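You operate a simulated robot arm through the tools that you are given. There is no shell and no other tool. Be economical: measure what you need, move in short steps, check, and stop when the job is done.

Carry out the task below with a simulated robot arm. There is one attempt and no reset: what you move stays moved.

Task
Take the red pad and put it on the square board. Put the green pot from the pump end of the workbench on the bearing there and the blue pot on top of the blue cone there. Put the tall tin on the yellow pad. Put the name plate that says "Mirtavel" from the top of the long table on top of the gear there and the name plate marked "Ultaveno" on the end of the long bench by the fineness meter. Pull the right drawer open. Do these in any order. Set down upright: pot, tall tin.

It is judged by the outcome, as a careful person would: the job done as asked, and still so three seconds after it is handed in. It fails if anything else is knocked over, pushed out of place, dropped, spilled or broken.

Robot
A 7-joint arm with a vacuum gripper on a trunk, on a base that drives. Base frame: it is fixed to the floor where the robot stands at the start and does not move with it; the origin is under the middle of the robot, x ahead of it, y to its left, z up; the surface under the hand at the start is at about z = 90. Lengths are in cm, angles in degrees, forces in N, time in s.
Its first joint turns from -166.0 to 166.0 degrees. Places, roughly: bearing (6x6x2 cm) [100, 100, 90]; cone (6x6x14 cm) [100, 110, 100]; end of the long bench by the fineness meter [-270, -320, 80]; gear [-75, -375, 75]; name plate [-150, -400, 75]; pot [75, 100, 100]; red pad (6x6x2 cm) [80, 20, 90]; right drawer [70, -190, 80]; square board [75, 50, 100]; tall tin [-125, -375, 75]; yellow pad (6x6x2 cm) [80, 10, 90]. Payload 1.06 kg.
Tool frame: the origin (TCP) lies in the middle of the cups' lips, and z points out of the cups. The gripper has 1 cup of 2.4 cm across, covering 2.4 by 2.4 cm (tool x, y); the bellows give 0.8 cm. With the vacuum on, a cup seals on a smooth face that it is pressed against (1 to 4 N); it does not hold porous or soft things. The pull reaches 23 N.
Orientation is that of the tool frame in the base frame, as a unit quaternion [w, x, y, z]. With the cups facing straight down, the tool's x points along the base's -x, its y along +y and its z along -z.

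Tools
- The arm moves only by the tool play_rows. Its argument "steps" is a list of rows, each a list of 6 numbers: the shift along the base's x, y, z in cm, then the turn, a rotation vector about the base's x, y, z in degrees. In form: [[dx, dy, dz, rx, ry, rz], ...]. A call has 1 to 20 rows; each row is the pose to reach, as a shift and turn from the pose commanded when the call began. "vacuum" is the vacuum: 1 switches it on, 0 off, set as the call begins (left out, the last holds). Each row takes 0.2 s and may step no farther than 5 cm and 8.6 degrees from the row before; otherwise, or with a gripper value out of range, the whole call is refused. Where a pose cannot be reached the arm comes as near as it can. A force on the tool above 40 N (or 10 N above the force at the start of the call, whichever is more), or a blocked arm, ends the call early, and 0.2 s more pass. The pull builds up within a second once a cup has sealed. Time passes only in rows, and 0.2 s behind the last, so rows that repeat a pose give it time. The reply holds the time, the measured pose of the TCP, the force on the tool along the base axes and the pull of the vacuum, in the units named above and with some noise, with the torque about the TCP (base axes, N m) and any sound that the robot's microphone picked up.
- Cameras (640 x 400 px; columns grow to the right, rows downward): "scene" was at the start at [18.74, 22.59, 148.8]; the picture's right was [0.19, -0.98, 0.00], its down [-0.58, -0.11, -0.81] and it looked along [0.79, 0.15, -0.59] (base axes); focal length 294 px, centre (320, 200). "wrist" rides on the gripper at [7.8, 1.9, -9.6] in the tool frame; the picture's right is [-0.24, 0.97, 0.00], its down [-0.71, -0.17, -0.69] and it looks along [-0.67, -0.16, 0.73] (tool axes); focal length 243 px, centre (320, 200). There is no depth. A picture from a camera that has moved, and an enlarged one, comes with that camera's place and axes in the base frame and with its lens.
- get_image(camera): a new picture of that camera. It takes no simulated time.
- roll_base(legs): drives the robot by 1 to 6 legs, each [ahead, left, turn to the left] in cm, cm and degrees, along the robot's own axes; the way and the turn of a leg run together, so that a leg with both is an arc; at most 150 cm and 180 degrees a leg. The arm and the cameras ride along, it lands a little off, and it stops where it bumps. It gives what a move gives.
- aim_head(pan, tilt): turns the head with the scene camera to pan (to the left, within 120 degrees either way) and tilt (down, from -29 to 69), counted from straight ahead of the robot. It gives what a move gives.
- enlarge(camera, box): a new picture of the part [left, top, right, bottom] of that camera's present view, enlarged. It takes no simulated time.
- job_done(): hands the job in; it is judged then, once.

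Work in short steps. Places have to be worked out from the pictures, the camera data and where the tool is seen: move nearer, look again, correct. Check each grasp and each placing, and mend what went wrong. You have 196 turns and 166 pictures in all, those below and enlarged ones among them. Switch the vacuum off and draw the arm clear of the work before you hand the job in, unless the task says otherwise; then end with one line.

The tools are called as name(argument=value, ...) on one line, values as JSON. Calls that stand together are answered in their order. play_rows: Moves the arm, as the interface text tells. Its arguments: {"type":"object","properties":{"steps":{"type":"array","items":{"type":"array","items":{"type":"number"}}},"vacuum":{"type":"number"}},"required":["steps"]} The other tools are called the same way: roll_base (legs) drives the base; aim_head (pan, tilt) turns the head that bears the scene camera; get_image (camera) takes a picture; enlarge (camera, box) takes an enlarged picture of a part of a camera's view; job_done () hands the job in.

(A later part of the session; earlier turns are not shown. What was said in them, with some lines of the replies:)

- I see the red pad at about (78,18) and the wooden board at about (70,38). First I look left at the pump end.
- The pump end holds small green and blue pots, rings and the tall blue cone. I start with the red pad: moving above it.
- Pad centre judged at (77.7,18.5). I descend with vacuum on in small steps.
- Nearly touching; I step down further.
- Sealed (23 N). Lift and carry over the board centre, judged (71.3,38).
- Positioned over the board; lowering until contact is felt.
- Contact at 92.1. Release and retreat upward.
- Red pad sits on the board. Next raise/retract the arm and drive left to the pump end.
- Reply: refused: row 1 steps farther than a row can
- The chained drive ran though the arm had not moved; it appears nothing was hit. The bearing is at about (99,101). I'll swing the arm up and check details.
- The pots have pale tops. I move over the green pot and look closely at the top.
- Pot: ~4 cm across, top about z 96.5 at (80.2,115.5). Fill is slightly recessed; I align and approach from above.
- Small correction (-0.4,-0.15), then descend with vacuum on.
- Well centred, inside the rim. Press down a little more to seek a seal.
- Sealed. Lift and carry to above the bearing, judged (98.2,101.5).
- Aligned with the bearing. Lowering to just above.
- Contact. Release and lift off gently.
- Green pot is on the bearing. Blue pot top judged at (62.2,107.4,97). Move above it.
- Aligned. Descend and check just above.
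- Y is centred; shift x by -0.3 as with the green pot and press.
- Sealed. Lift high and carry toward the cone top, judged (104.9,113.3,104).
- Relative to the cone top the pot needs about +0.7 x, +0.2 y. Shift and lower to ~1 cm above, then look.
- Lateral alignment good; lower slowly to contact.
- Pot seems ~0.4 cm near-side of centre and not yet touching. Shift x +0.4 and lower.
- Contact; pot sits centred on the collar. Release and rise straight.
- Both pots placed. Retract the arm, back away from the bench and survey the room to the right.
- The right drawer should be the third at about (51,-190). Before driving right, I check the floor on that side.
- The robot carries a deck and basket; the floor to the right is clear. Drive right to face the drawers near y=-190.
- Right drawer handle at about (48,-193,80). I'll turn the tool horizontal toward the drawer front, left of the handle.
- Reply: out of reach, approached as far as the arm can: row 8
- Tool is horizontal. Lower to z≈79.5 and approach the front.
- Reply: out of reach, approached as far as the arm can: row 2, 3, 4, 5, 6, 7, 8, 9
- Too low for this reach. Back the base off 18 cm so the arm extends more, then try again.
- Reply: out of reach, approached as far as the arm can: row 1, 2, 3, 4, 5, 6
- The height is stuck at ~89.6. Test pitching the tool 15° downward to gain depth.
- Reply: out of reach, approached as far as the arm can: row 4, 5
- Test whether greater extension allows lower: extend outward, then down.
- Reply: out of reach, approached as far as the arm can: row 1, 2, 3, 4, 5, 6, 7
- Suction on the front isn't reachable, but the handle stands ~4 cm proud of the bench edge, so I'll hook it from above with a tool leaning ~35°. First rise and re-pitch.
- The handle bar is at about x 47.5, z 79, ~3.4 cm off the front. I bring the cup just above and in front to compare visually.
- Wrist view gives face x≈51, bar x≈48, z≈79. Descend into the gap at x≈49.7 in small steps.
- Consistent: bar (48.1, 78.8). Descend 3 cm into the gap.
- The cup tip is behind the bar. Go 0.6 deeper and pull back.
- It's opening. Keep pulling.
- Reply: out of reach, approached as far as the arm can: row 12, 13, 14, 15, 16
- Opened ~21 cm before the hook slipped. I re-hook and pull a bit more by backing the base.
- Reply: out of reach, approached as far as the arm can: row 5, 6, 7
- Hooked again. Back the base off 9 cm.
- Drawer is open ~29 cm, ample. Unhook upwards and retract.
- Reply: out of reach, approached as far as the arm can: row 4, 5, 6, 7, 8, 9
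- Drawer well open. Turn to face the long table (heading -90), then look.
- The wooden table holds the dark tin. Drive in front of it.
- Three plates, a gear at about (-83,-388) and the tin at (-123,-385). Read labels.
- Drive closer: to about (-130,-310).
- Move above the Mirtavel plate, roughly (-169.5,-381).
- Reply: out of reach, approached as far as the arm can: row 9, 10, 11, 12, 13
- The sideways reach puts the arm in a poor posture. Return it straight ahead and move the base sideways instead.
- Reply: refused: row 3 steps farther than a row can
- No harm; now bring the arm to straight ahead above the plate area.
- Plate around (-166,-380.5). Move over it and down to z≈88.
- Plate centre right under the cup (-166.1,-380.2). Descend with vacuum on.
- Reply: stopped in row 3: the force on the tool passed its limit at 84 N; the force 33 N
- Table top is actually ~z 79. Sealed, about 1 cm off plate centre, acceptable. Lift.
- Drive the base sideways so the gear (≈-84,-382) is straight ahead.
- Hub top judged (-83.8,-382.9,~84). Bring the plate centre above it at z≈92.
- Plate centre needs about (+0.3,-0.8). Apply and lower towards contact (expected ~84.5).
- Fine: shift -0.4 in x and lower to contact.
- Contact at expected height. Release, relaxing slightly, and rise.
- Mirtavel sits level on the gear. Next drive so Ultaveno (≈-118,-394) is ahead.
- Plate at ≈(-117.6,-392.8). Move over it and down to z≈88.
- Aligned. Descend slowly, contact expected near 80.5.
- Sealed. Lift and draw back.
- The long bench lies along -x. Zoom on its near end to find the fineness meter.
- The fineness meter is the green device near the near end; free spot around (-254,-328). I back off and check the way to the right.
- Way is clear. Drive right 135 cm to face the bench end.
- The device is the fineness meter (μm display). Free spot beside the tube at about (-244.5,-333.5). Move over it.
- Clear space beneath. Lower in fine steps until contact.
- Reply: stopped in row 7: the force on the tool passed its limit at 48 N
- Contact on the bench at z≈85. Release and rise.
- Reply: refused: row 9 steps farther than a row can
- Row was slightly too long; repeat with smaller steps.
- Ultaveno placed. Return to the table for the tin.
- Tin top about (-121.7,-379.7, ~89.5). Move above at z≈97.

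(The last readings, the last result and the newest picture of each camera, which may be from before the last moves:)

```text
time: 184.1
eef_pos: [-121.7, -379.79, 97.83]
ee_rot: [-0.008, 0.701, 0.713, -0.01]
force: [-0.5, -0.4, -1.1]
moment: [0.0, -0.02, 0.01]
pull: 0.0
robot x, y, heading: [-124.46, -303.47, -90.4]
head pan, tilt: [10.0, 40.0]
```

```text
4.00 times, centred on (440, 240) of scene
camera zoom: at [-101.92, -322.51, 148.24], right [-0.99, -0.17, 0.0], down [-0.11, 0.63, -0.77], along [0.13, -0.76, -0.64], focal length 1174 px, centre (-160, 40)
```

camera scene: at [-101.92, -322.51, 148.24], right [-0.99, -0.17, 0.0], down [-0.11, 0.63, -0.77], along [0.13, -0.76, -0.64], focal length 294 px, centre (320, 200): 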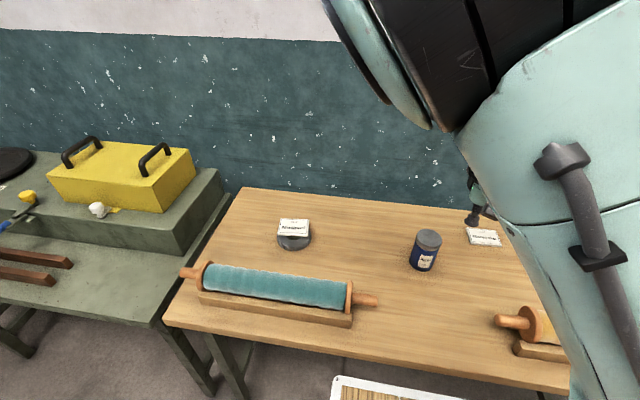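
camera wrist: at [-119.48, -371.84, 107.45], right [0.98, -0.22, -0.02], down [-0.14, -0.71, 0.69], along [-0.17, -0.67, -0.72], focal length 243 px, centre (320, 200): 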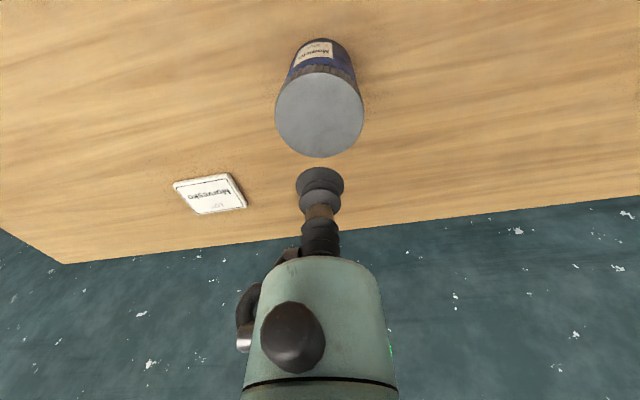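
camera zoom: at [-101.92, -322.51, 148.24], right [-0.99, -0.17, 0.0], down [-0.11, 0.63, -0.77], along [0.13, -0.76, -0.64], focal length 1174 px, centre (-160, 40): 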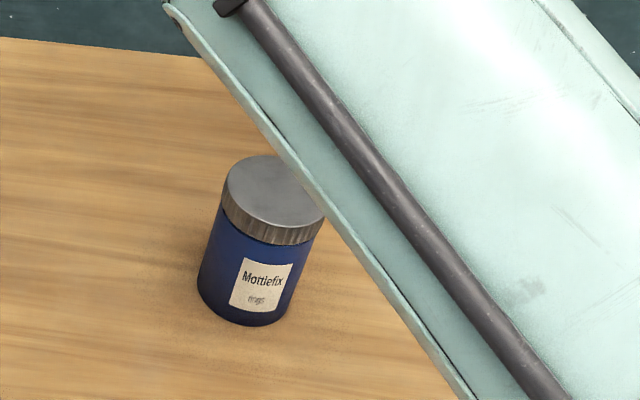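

Centred. Descend finely with vacuum on.

play_rows(steps=[[0, 0, -3, 0, 0, 0], [0, 0, -5.5, 0, 0, 0], [0, 0, -6.3, 0, 0, 0], [0, 0, -6.8, 0, 0, 0], [0, 0, -7.2, 0, 0, 0], [0, 0, -7.6, 0, 0, 0], [0, 0, -8, 0, 0, 0], [0, 0, -8, 0, 0, 0]], vacuum=1)

```text
time: 185.9
eef_pos: [-121.58, -379.66, 89.81]
ee_rot: [-0.007, 0.701, 0.713, -0.011]
force: [-1.1, -5.8, 19.9]
moment: [0.04, -0.17, -0.04]
pull: 22.6
robot x, y, heading: [-124.48, -304.1, -90.3]
head pan, tilt: [10.0, 40.0]
```

Sealed on the lid. Lift slowly and draw back.

play_rows(steps=[[0, 0, 0.5, 0, 0, 0], [0, 0, 1, 0, 0, 0], [0, 0, 2, 0, 0, 0], [0, 0, 4, 0, 0, 0], [0, 0, 7, 0, 0, 0], [0, 0, 10, 0, 0, 0], [0, 0, 13, 0, 0, 0], [0, 0, 16, 0, 0, 0], [0, 2, 19, 0, 0, 0], [0, 5, 21, 0, 0, 0], [0, 8, 23, 0, 0, 0], [0, 11, 25, 0, 0, 0], [0, 14, 27, 0, 0, 0], [0, 16, 28, 0, 0, 0], [0, 16, 28, 0, 0, 0]])

get_image(camera="wrist")

```text
time: 189.1
eef_pos: [-121.88, -363.63, 117.64]
ee_rot: [-0.008, 0.701, 0.713, -0.01]
force: [-0.4, -0.2, -1.4]
moment: [0.02, -0.05, 0.02]
pull: 23.1
robot x, y, heading: [-124.57, -304.36, -90.4]
head pan, tilt: [10.0, 40.0]
```

```text
52 pictures are left
camera wrist: at [-119.66, -355.66, 127.29], right [0.98, -0.22, -0.03], down [-0.14, -0.71, 0.69], along [-0.17, -0.67, -0.72], focal length 243 px, centre (320, 200)
```

wrist: 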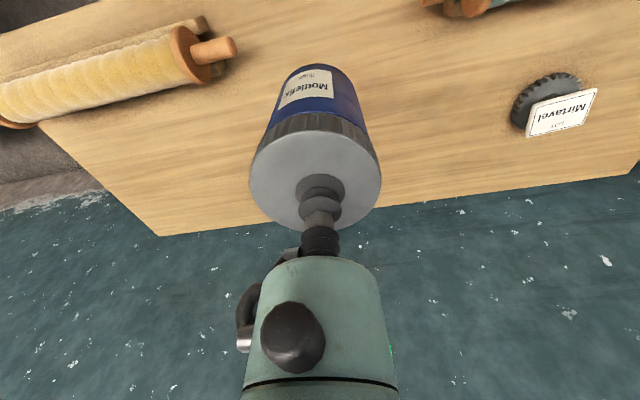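

Tin held firmly. Drive back, turn and travel toward the yellow pad, staying clear of the open drawer.

roll_base(legs=[[-100, 0, 0], [0, 0, 90]])

aim_head(pan=60, tilt=30)

get_image(camera="scene")

```text
time: 198.1
eef_pos: [-63.9, -202.06, 117.59]
ee_rot: [0.001, -0.004, 1.0, -0.013]
force: [1.3, 0.5, -0.4]
moment: [0.0, 0.01, 0.01]
pull: 23.5
robot x, y, heading: [-123.75, -204.48, -0.8]
head pan, tilt: [10.0, 40.0]
```

```text
time: 199.2
eef_pos: [-63.92, -202.13, 117.7]
ee_rot: [0.001, -0.005, 1.0, -0.013]
force: [0.0, 0.2, -2.1]
moment: [0.02, 0.04, -0.06]
pull: 22.6
robot x, y, heading: [-123.74, -204.32, -0.9]
head pan, tilt: [60.0, 30.0]
```

```text
51 pictures are left
camera scene: at [-108.5, -175.79, 149.78], right [0.86, -0.51, 0.0], down [-0.26, -0.43, -0.87], along [0.45, 0.74, -0.5], focal length 294 px, centre (320, 200)
```

scene: 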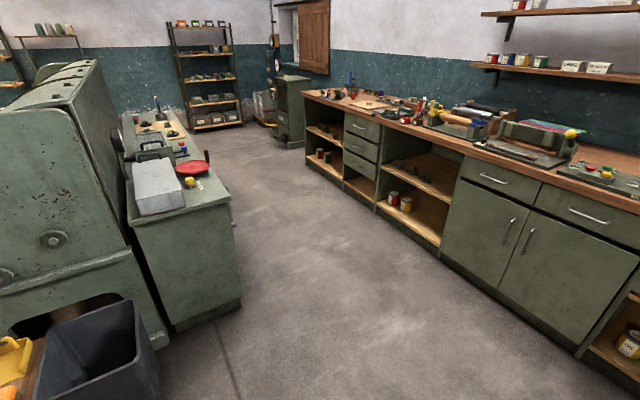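

Aisle between counter (x≈-86) and bench (x≈51). Proceed in legs, staying near x=-30.

roll_base(legs=[[58, 0, 0.9], [0, 74, 0], [34, 0, 0], [0, 130, 0]])

aim_head(pan=15, tilt=36)

get_image(camera="scene")

get_image(camera="wrist")

```text
time: 214.2
eef_pos: [30.08, 3.1, 117.72]
ee_rot: [0.002, -0.013, 1.0, -0.013]
force: [-0.1, 0.7, -1.7]
moment: [0.0, -0.02, 0.0]
pull: 23.2
robot x, y, heading: [-29.43, 0.16, 0.3]
head pan, tilt: [60.0, 30.0]
```

```text
time: 215.3
eef_pos: [30.03, 3.08, 117.66]
ee_rot: [0.002, -0.012, 1.0, -0.012]
force: [0.4, -0.3, -1.4]
moment: [0.01, 0.0, -0.01]
pull: 22.3
robot x, y, heading: [-29.27, -0.53, 0.0]
head pan, tilt: [15.0, 36.0]
```

```text
50 pictures are left
camera scene: at [-11.01, 23.19, 148.85], right [0.26, -0.97, 0.0], down [-0.57, -0.15, -0.81], along [0.78, 0.21, -0.59], focal length 294 px, centre (320, 200)
```

scene: 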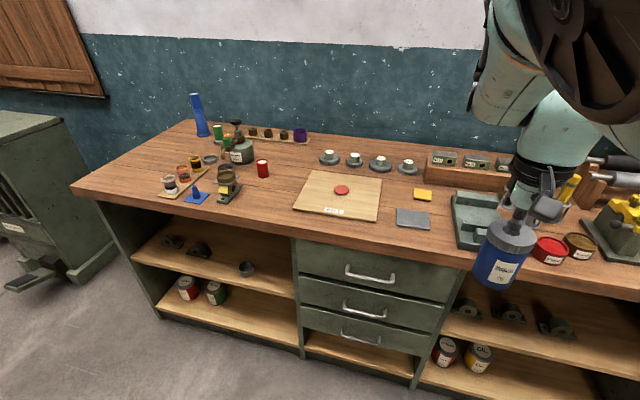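

```text
49 pictures are left
camera wrist: at [22.25, 5.11, 127.29], right [0.21, 0.98, -0.02], down [0.71, -0.14, 0.69], along [0.67, -0.16, -0.72], focal length 243 px, centre (320, 200)
```

wrist: 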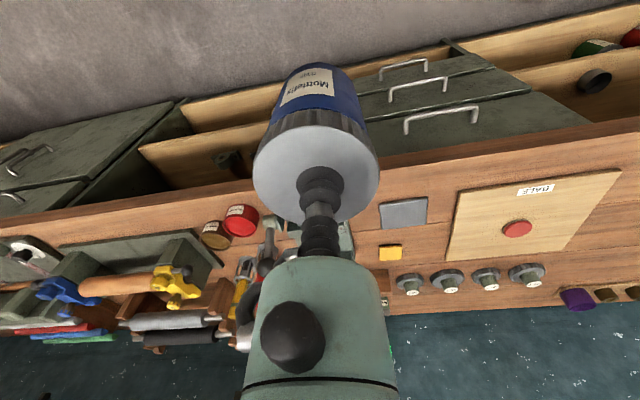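

All intact. Drive left 10, then forward 29 to face the yellow pad.

roll_base(legs=[[0, 10, 0], [29, 0, 0]])

get_image(camera="wrist")

get_image(camera="scene")

```text
time: 218.0
eef_pos: [58.75, 13.41, 117.69]
ee_rot: [0.002, -0.015, 1.0, -0.014]
force: [0.3, -1.3, -2.0]
moment: [0.02, 0.0, 0.03]
pull: 22.9
robot x, y, heading: [-0.94, 10.21, 0.1]
head pan, tilt: [15.0, 36.0]
```

```text
48 pictures are left
camera wrist: at [51.0, 15.41, 127.29], right [0.21, 0.98, -0.02], down [0.71, -0.13, 0.69], along [0.67, -0.16, -0.72], focal length 243 px, centre (320, 200)
```

wrist: 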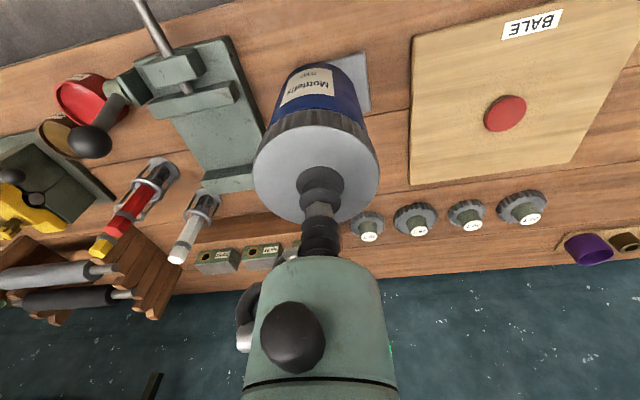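

```text
47 pictures are left
camera scene: at [17.69, 33.38, 148.84], right [0.26, -0.96, 0.0], down [-0.57, -0.15, -0.81], along [0.78, 0.21, -0.59], focal length 294 px, centre (320, 200)
```

scene: 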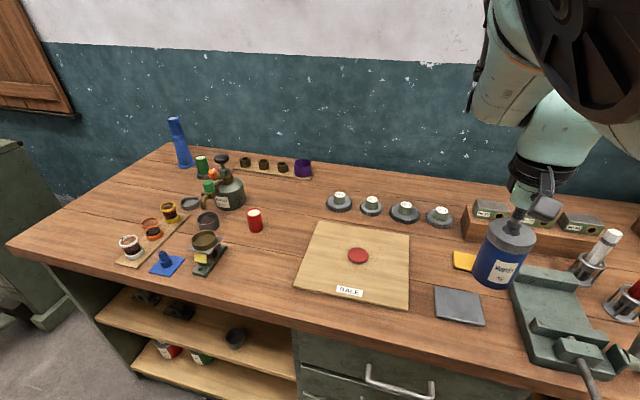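

Yellow pad judged at (77.6,11.0); tin centre is ~0.55 toward the robot from the cup. Move over and down to z≈105.

play_rows(steps=[[4, -0.5, 0, 0, 0, 0], [8, -1, 0, 0, 0, 0], [12, -1.5, 0, 0, 0, 0], [16, -2, 0, 0, 0, 0], [19.3, -2.4, 0, 0, 0, 0], [19.3, -2.4, -4, 0, 0, 0], [19.3, -2.4, -8, 0, 0, 0], [19.3, -2.4, -12, 0, 0, 0], [19.3, -2.4, -12, 0, 0, 0]])

get_image(camera="wrist")

aim_head(pan=-10, tilt=40)

get_image(camera="scene")

```text
time: 220.0
eef_pos: [78.27, 11.1, 105.78]
ee_rot: [0.001, -0.013, 1.0, -0.013]
force: [-0.4, 0.2, -1.7]
moment: [0.0, -0.01, -0.02]
pull: 23.0
robot x, y, heading: [-0.43, 10.12, 0.3]
head pan, tilt: [15.0, 36.0]
```

```text
46 pictures are left
camera wrist: at [70.54, 12.93, 115.4], right [0.21, 0.98, -0.02], down [0.71, -0.13, 0.69], along [0.67, -0.16, -0.72], focal length 243 px, centre (320, 200)
```

wrist: 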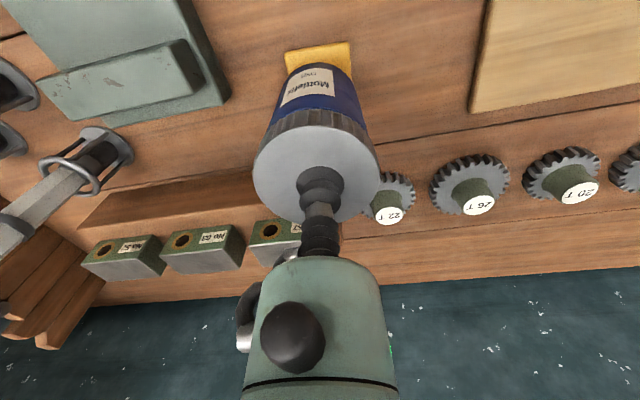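

```text
time: 220.9
eef_pos: [78.29, 10.98, 105.84]
ee_rot: [0.002, -0.014, 1.0, -0.013]
force: [-0.3, -0.6, -1.8]
moment: [0.01, -0.02, 0.03]
pull: 22.7
robot x, y, heading: [-0.78, 10.31, 0.1]
head pan, tilt: [-10.0, 40.0]
```

```text
45 pictures are left
camera scene: at [17.62, 29.64, 148.24], right [-0.17, -0.99, 0.0], down [-0.63, 0.11, -0.77], along [0.76, -0.13, -0.64], focal length 294 px, centre (320, 200)
```

scene: 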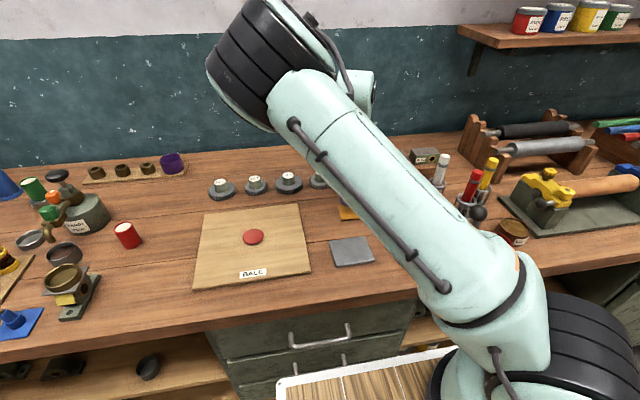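

Tin is centred over the pad to within a few mm. Lower gently to contact (expected ~102.3).

play_rows(steps=[[0.1, -0.1, -1.5, 0, 0, 0], [0.1, -0.1, -2.3, 0, 0, 0], [0.1, -0.1, -2.7, 0, 0, 0], [0.1, -0.1, -3, 0, 0, 0], [0.1, -0.1, -3.3, 0, 0, 0], [0.1, -0.1, -3.3, 0, 0, 0]])

get_image(camera="wrist")

```text
time: 222.3
eef_pos: [78.26, 11.0, 102.47]
ee_rot: [0.002, -0.014, 1.0, -0.013]
force: [-0.6, 0.3, -2.1]
moment: [0.02, 0.01, 0.0]
pull: 22.9
robot x, y, heading: [-0.43, 10.01, 0.4]
head pan, tilt: [-10.0, 40.0]
```

```text
44 pictures are left
camera wrist: at [70.47, 12.89, 112.0], right [0.21, 0.98, -0.03], down [0.71, -0.13, 0.69], along [0.67, -0.16, -0.72], focal length 243 px, centre (320, 200)
```

wrist: 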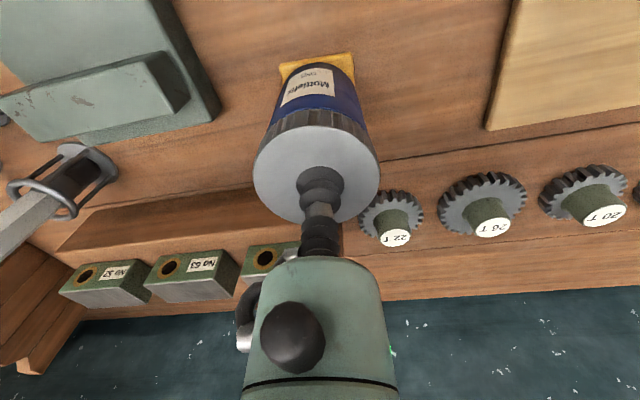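

play_rows(steps=[[0, 0, -0.3, 0, 0, 0], [0, 0, -0.6, 0, 0, 0], [0, 0, -0.9, 0, 0, 0], [0, 0, -0.9, 0, 0, 0]])

```text
time: 223.3
eef_pos: [78.31, 10.77, 101.52]
ee_rot: [0.003, -0.014, 1.0, -0.012]
force: [2.5, -2.3, 16.3]
moment: [0.06, 0.04, 0.01]
pull: 22.3
robot x, y, heading: [-0.87, 10.27, 0.2]
head pan, tilt: [-10.0, 40.0]
```

Contact. Release and lift straight up.

play_rows(steps=[[0, 0, 0.4, 0, 0, 0], [0, 0, 0.4, 0, 0, 0], [0, 0, 0.4, 0, 0, 0], [0, 0, 0.7, 0, 0, 0], [0, 0, 1.2, 0, 0, 0], [0, 0, 3, 0, 0, 0], [0, 0, 7, 0, 0, 0], [0, 0, 11, 0, 0, 0], [-3, 0, 14, 0, 0, 0], [-7, 0, 15, 0, 0, 0], [-11, 0, 16, 0, 0, 0], [-15, 0, 16, 0, 0, 0], [-19, 0, 16, 0, 0, 0], [-19, 0, 16, 0, 0, 0]], vacuum=0)

get_image(camera="wrist")

aim_head(pan=15, tilt=36)

get_image(camera="scene")

```text
time: 226.3
eef_pos: [59.13, 10.72, 117.77]
ee_rot: [0.002, -0.014, 1.0, -0.014]
force: [-0.2, -0.7, -1.1]
moment: [0.02, 0.03, -0.04]
pull: 0.0
robot x, y, heading: [-0.68, 9.97, -0.0]
head pan, tilt: [-10.0, 40.0]
```

```text
43 pictures are left
camera wrist: at [51.42, 12.61, 127.4], right [0.21, 0.98, -0.02], down [0.71, -0.13, 0.69], along [0.67, -0.16, -0.72], focal length 243 px, centre (320, 200)
```

wrist: 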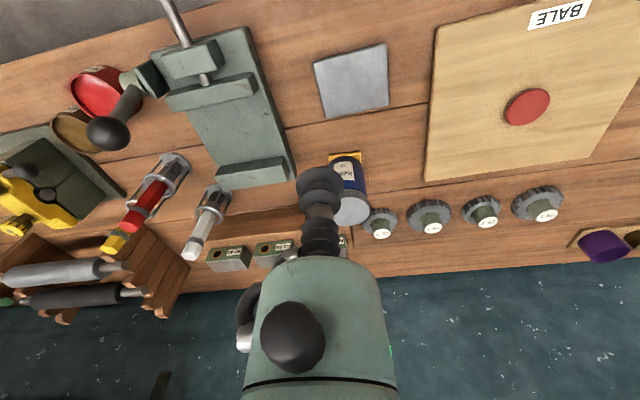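

```text
time: 227.2
eef_pos: [59.23, 10.75, 117.78]
ee_rot: [0.001, -0.014, 1.0, -0.013]
force: [-0.4, 0.4, -0.9]
moment: [-0.02, 0.03, 0.0]
pull: 0.0
robot x, y, heading: [-0.83, 10.07, 0.6]
head pan, tilt: [15.0, 36.0]
```

```text
42 pictures are left
camera scene: at [17.68, 33.37, 148.84], right [0.26, -0.97, 0.0], down [-0.57, -0.15, -0.81], along [0.78, 0.21, -0.59], focal length 294 px, centre (320, 200)
```

scene: 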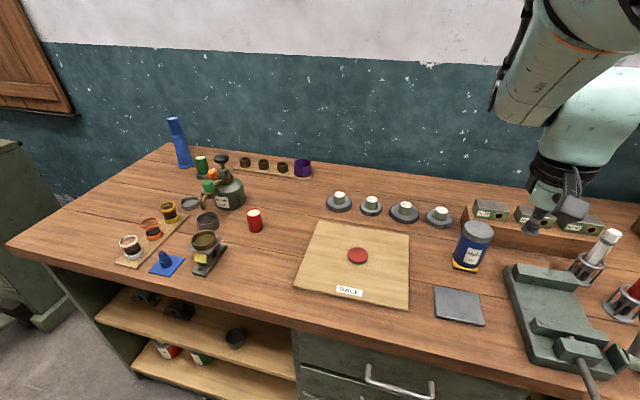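

Zoom to verify the tin on the pad and the pots.

enlarge(camera="scene", box=[420, 200, 520, 300])

enlarge(camera="scene", box=[150, 100, 270, 220])

```text
4.00 times, centred on (470, 250) of scene
camera zoom: at [17.68, 33.37, 148.84], right [0.26, -0.97, 0.0], down [-0.57, -0.15, -0.81], along [0.78, 0.21, -0.59], focal length 1174 px, centre (-280, 0)
```

zoom: 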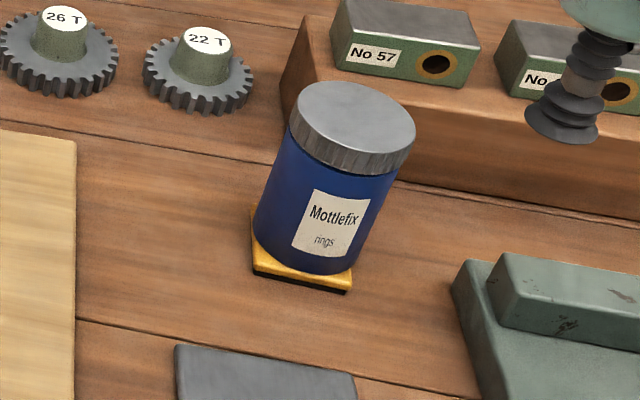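

```text
3.33 times, centred on (210, 160) of scene
camera zoom: at [17.68, 33.37, 148.84], right [0.26, -0.97, 0.0], down [-0.57, -0.15, -0.81], along [0.78, 0.21, -0.59], focal length 979 px, centre (687, 333)
```

zoom: 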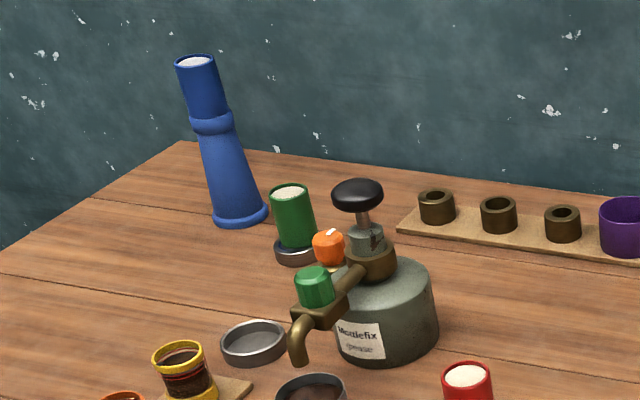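

The tin stands on the pad, both pots are in place, the vacuum is off and the arm is clear. I hand in the job.

job_done()

```text
The job is handed in.
```

I did every part of the task and handed the job in: the red pad, both pots, the tall tin and both name plates are where you asked, and the right drawer is open about 29 cm. Pictures taken after each step showed them in place.
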